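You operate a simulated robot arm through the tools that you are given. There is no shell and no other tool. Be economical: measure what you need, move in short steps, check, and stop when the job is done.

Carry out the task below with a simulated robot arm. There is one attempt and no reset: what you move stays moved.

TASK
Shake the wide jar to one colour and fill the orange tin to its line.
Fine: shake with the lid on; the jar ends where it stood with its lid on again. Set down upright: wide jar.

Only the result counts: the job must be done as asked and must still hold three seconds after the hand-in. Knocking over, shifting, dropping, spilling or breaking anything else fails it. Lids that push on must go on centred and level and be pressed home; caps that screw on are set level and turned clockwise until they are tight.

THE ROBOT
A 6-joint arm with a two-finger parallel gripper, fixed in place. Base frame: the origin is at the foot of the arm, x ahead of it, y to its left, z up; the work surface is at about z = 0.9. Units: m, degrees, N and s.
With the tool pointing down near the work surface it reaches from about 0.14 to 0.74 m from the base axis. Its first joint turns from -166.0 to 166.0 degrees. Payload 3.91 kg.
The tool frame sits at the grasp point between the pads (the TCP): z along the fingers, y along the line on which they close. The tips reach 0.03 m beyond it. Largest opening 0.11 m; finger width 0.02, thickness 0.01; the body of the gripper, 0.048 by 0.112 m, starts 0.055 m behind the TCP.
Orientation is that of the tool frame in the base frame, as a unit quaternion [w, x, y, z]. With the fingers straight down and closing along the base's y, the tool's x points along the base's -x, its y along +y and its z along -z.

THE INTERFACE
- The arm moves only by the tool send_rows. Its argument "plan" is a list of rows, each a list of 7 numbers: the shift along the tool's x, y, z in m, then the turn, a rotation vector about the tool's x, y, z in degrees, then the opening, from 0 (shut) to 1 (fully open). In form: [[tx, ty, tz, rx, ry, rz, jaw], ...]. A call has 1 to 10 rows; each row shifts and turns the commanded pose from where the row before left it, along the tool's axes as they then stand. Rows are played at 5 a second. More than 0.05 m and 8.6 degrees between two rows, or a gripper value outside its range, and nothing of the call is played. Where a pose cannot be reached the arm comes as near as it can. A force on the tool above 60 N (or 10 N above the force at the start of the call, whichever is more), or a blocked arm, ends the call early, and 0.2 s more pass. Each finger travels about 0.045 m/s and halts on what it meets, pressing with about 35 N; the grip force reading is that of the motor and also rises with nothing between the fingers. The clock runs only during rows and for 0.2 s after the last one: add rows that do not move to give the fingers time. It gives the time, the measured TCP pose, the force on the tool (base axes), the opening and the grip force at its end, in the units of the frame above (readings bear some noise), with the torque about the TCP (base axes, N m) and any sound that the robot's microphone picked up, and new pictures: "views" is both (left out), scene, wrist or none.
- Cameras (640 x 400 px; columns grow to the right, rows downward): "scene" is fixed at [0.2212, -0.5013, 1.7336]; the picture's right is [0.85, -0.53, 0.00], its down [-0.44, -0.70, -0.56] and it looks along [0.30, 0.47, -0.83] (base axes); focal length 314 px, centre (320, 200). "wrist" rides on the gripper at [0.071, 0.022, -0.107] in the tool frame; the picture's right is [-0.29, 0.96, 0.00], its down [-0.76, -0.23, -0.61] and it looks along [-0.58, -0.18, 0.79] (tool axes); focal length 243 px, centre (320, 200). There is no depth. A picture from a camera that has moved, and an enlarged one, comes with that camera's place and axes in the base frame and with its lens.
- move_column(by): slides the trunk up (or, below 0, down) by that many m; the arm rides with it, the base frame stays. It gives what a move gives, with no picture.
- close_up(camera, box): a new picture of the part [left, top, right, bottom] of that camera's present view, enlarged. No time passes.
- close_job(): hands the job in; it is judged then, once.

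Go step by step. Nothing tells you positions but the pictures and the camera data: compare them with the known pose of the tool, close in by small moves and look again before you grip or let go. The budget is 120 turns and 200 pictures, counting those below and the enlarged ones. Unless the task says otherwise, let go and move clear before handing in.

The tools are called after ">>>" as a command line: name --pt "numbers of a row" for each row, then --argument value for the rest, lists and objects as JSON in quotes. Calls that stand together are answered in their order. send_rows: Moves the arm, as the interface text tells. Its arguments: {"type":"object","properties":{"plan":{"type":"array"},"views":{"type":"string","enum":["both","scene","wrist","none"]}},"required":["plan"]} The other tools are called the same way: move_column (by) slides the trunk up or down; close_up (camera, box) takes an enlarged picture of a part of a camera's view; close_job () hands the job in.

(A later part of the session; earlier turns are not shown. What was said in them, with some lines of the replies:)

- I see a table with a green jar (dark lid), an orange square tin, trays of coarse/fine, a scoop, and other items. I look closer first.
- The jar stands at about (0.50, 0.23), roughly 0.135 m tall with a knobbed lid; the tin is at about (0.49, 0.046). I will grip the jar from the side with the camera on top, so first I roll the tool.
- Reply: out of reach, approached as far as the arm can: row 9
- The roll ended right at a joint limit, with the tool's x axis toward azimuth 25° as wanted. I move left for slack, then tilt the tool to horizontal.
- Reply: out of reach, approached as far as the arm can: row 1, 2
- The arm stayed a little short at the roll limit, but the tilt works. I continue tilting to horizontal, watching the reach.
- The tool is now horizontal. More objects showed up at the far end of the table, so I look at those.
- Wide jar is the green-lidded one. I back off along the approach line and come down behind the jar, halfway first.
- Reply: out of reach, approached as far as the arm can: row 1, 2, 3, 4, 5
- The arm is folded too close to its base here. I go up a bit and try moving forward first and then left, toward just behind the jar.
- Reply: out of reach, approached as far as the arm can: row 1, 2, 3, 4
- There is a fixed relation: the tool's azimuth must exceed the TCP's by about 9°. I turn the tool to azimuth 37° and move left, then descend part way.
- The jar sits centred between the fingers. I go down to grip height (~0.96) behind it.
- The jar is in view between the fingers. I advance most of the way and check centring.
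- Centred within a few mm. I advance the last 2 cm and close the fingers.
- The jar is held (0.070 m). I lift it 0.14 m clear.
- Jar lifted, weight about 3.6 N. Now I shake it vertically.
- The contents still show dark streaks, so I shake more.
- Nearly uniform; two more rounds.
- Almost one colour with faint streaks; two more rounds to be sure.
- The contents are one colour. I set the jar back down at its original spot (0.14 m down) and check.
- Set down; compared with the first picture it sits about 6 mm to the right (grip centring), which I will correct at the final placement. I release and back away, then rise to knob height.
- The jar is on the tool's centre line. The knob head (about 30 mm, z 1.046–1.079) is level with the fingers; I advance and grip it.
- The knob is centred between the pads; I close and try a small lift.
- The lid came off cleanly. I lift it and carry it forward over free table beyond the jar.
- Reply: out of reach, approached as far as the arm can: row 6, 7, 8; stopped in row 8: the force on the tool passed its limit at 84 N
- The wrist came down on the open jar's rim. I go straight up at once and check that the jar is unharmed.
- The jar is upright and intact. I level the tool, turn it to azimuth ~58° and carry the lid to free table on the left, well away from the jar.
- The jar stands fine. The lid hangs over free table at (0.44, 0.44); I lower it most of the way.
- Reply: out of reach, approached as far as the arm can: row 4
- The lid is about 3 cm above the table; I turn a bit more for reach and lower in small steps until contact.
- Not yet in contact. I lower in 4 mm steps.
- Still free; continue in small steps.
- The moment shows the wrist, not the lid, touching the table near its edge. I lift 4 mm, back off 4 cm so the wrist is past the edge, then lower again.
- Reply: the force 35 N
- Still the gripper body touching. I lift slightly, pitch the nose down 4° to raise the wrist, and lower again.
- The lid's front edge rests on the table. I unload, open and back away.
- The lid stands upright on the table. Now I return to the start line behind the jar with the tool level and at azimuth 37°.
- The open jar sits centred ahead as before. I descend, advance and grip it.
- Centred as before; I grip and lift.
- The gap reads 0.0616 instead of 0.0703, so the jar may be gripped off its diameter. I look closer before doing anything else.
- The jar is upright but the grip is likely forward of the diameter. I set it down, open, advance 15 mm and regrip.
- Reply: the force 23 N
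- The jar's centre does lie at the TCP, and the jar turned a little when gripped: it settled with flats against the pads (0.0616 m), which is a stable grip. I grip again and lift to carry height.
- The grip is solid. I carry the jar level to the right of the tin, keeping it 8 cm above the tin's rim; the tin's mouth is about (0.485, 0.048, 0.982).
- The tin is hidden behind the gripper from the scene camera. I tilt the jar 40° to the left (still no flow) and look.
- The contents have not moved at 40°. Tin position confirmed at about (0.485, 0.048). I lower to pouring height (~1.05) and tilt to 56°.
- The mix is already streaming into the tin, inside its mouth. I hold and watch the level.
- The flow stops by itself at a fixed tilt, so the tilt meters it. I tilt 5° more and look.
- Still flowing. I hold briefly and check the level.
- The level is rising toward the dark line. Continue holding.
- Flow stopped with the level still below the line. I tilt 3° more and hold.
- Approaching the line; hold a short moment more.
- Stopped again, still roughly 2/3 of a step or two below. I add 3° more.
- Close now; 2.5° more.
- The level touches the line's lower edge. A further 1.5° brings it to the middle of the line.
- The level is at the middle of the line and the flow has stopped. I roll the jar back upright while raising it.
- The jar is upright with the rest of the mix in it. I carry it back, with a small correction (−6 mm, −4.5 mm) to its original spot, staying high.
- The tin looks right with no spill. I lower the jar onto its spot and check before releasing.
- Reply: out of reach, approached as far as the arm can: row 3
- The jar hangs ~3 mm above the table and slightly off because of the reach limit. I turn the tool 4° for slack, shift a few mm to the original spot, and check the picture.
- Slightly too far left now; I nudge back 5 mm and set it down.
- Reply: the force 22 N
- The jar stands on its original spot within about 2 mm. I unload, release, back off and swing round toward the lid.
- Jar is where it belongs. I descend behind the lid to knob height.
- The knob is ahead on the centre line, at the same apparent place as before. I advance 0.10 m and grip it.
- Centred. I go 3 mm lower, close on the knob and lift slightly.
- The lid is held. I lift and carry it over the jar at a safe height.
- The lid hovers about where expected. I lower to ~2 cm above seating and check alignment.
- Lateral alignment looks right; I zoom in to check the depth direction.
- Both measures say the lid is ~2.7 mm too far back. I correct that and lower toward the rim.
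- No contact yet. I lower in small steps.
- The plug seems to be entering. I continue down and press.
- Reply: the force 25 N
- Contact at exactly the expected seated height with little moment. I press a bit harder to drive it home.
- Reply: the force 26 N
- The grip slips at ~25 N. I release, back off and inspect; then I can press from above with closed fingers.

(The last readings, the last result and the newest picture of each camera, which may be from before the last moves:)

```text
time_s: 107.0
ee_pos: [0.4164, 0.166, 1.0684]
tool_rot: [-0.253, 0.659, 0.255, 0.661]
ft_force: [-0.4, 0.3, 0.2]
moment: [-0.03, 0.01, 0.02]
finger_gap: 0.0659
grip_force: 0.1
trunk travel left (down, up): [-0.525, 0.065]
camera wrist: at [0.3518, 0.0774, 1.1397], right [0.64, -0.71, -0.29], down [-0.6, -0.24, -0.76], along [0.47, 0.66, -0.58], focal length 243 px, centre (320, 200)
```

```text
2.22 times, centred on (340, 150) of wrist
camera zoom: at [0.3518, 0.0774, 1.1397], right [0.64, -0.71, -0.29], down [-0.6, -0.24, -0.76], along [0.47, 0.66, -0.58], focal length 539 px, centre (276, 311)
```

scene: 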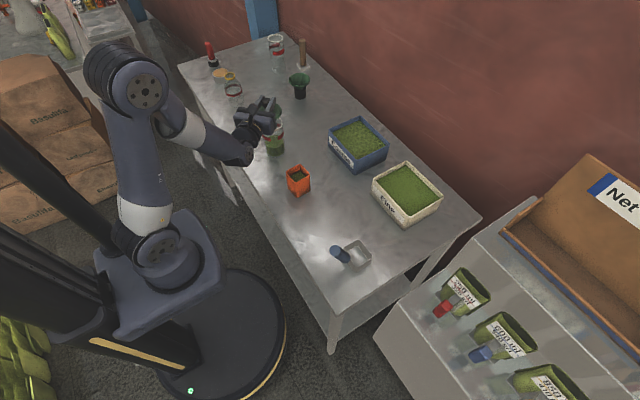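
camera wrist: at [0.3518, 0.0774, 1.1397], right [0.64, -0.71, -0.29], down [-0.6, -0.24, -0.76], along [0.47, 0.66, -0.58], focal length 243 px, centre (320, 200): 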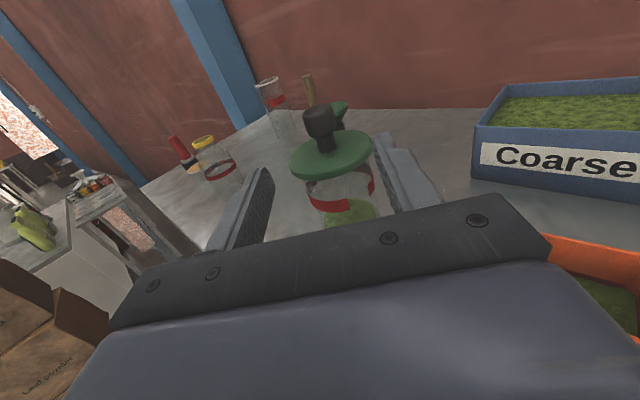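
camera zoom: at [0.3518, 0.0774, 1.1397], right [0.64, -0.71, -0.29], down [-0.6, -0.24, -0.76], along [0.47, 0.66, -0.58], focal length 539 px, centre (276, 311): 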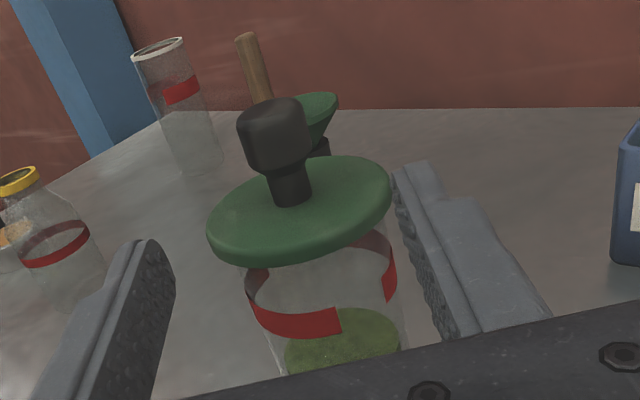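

The lid sits level at its original height and the jar is within 3 mm of its original spot. Now I press on the knob from above with closed fingers to be sure it is home.

>>> send_rows --pt "0.045 0 0 0 0 0 0" --pt "0 0 0 0 0 0 0" --pt "0 0 0 0 0 0 0" --pt "0 0 0 0 0 0 0" --pt "0 0 0.035 0 0 0 0" --pt "0 0 0.035 0 0 0 0" --pt "0 0 0.03 0 0 0 0" --pt "-0.01 0 0 0 0 0 0" --pt "0 0 0 0 0 0 0" --views "wrist"

>>> close_up --camera "scene" --box '[235, 90, 305, 160]'

```text
time_s: 109.0
ee_pos: [0.4911, 0.2334, 1.1007]
tool_rot: [-0.253, 0.658, 0.256, 0.661]
ft_force: [-1.1, 0.3, 0.0]
moment: [0.02, -0.01, 0.02]
finger_gap: 0.0
grip_force: 34.9
trunk travel left (down, up): [-0.525, 0.065]
camera wrist: at [0.4267, 0.1452, 1.1731], right [0.64, -0.71, -0.29], down [-0.6, -0.24, -0.76], along [0.47, 0.66, -0.58], focal length 243 px, centre (320, 200)
```

wrist: 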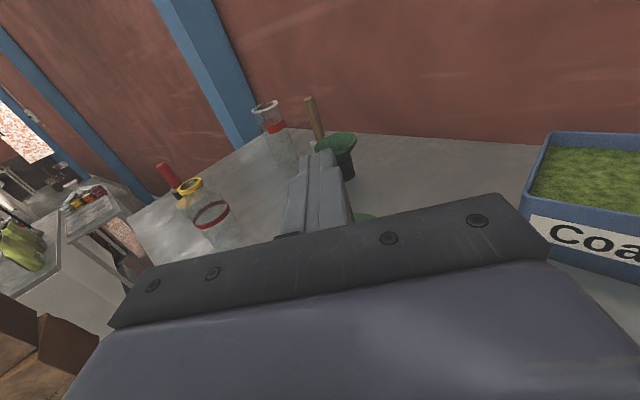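

```text
5.71 times, centred on (270, 125) of scene
camera zoom: at [0.2212, -0.5013, 1.7336], right [0.85, -0.53, 0.0], down [-0.44, -0.7, -0.56], along [0.3, 0.47, -0.83], focal length 1792 px, centre (606, 629)
```

zoom: 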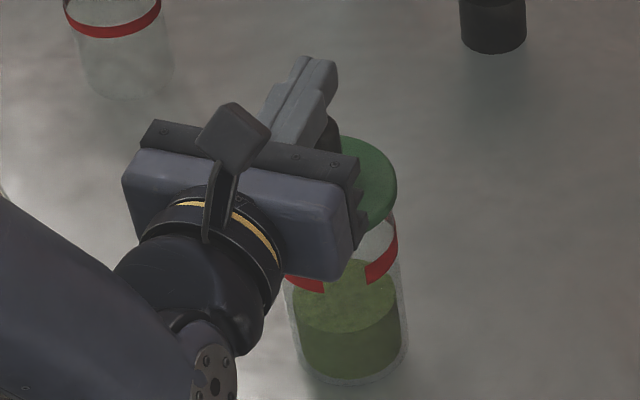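

The fingers are above the knob. I lower in small steps until contact and press.

>>> send_rows --pt "-0.003 0 0 0 0 0 0" --pt "-0.003 0 0 0 0 0 0" --pt "-0.003 0 0 0 0 0 0" --pt "0 0 0 0 0 0 0" --views "none"

>>> send_rows --pt "-0.002 0 0 0 0 0 0" --pt "0 0 0 0 0 0 0" --views "none"

```text
time_s: 110.0
ee_pos: [0.4916, 0.2355, 1.0933]
tool_rot: [-0.254, 0.659, 0.256, 0.66]
ft_force: [-0.1, 0.3, -0.3]
moment: [-0.01, 0.01, -0.01]
finger_gap: 0.0
grip_force: 35.4
trunk travel left (down, up): [-0.525, 0.065]
```

```text
time_s: 110.6
ee_pos: [0.4914, 0.2335, 1.0905]
tool_rot: [-0.252, 0.659, 0.255, 0.661]
ft_force: [0.6, 0.0, 0.5]
moment: [-0.01, 0.01, 0.02]
finger_gap: 0.0
grip_force: 34.5
trunk travel left (down, up): [-0.525, 0.065]
```

>>> send_rows --pt "-0.002 0 0 0 0 0 0" --pt "-0.001 0 0 0 0 0 0" --pt "0 0 0 0 0 0 0" --views "none"

>>> send_rows --pt "-0.002 0 0 0 0 0 0" --pt "0 0 0 0 0 0 0" --views "none"

```text
time_s: 111.4
ee_pos: [0.4922, 0.2347, 1.0883]
tool_rot: [-0.253, 0.658, 0.257, 0.661]
ft_force: [-0.1, -0.2, 4.4]
moment: [-0.01, 0.0, -0.01]
finger_gap: 0.0
grip_force: 35.1
trunk travel left (down, up): [-0.525, 0.065]
```

```text
time_s: 112.0
ee_pos: [0.4916, 0.2348, 1.087]
tool_rot: [-0.254, 0.657, 0.256, 0.662]
ft_force: [-0.6, 0.4, 16.4]
moment: [0.06, 0.02, 0.02]
finger_gap: 0.0
grip_force: 35.2
trunk travel left (down, up): [-0.525, 0.065]
```

Contact on the knob (16 N, tiny moment, so it is centred). I press on to about 45 N.

>>> send_rows --pt "-0.002 0 0 0 0 0 0" --pt "-0.002 0 0 0 0 0 0" --pt "0 0 0 0 0 0 0" --views "none"

```text
time_s: 112.8
ee_pos: [0.4906, 0.2333, 1.0867]
tool_rot: [-0.255, 0.654, 0.256, 0.665]
ft_force: [1.8, 0.3, 41.1]
moment: [0.04, 0.01, 0.01]
finger_gap: 0.0002
grip_force: 35.8
trunk travel left (down, up): [-0.525, 0.065]
```

Firm at 41 N with no further travel. One touch more, then I go up and back off to inspect the lid from the side.

>>> send_rows --pt "-0.0015 0 0 0 0 0 0" --pt "0 0 0 0 0 0 0" --pt "0.01 0 0 0 0 0 0" --pt "0.03 0 0 0 0 0 0" --pt "0 0 -0.045 0 0 0 0" --pt "0 0 -0.045 0 0 0 0" --pt "0 0 -0.02 0 0 0 0" --pt "-0.05 0 0 0 0 0 0" --pt "-0.05 0 0 0 0 0 0" --pt "-0.03 0 0 0 0 0 0" --views "both"

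>>> close_up --camera "wrist" --box '[200, 0, 440, 220]'

>>> close_up --camera "scene" --box '[220, 95, 320, 205]'

```text
time_s: 115.0
ee_pos: [0.4105, 0.1603, 0.9912]
tool_rot: [-0.254, 0.659, 0.256, 0.661]
ft_force: [0.4, 0.4, -0.1]
moment: [0.03, -0.03, -0.06]
finger_gap: 0.0
grip_force: 35.1
trunk travel left (down, up): [-0.525, 0.065]
camera wrist: at [0.3456, 0.072, 1.0623], right [0.64, -0.71, -0.29], down [-0.6, -0.24, -0.76], along [0.47, 0.66, -0.58], focal length 243 px, centre (320, 200)
```

scene: 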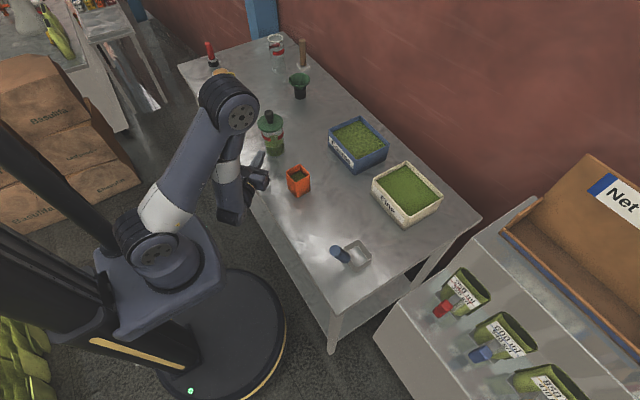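
wrist: 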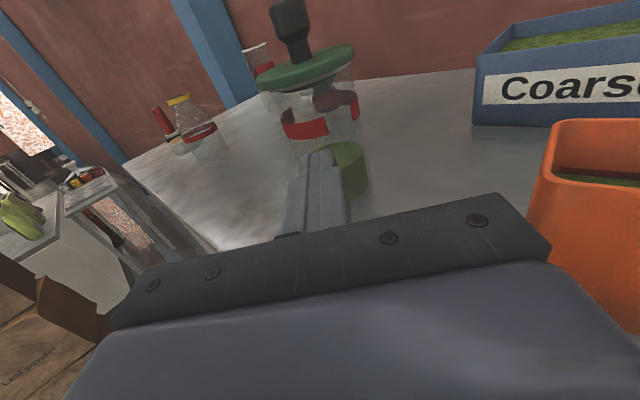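

```text
1.82 times, centred on (320, 110) of wrist
camera zoom: at [0.3456, 0.072, 1.0623], right [0.64, -0.71, -0.29], down [-0.6, -0.24, -0.76], along [0.47, 0.66, -0.58], focal length 441 px, centre (320, 364)
```

zoom: 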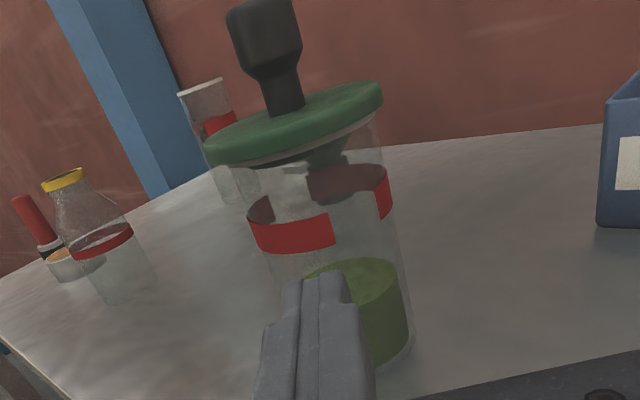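

```text
3.64 times, centred on (270, 150) of scene
camera zoom: at [0.2212, -0.5013, 1.7336], right [0.85, -0.53, 0.0], down [-0.44, -0.7, -0.56], along [0.3, 0.47, -0.83], focal length 1141 px, centre (502, 382)
```

zoom: 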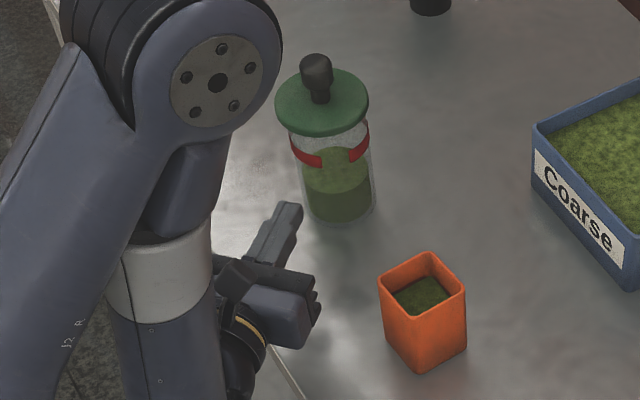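

The lid is level with no rim gap, the jar is in place. A last look at the tin's level.

>>> close_up --camera "scene" --box '[282, 160, 314, 186]'

>>> close_up --camera "wrist" --box '[520, 100, 640, 260]'

```text
15.38 times, centred on (298, 173) of scene
camera zoom: at [0.2212, -0.5013, 1.7336], right [0.85, -0.53, 0.0], down [-0.44, -0.7, -0.56], along [0.3, 0.47, -0.83], focal length 4826 px, centre (658, 615)
```

zoom: 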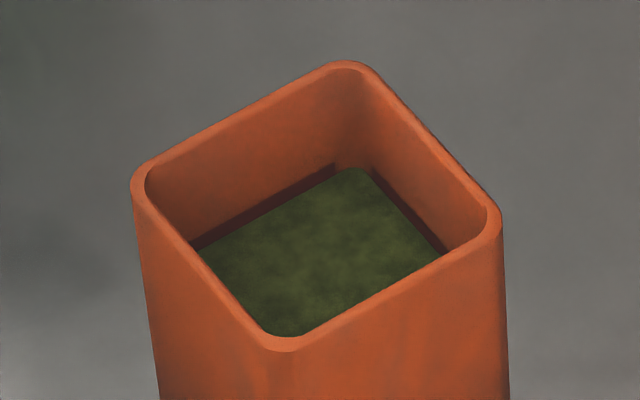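

```text
2.50 times, centred on (580, 180) of wrist
camera zoom: at [0.3456, 0.072, 1.0623], right [0.64, -0.71, -0.29], down [-0.6, -0.24, -0.76], along [0.47, 0.66, -0.58], focal length 606 px, centre (-330, 250)
```

zoom: 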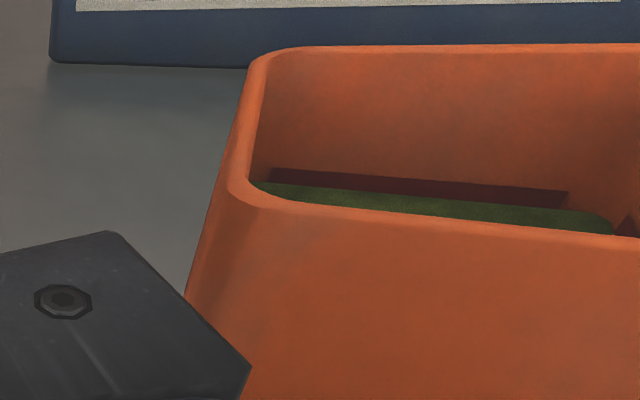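

The tea level lies within the tin's line, the jar stands closed at its spot, and the arm is clear, so I hand in.

>>> close_job

```text
The job is handed in.
```

I shook the wide jar to one colour and filled the orange tin to its line from it. The jar is upright with its lid pressed on, about 2–3 mm from where it stood.

One mishap: while I was carrying the lid, the wrist came down on the open jar's rim at about 84 N. The jar stayed upright, and I saw no damage or spill.
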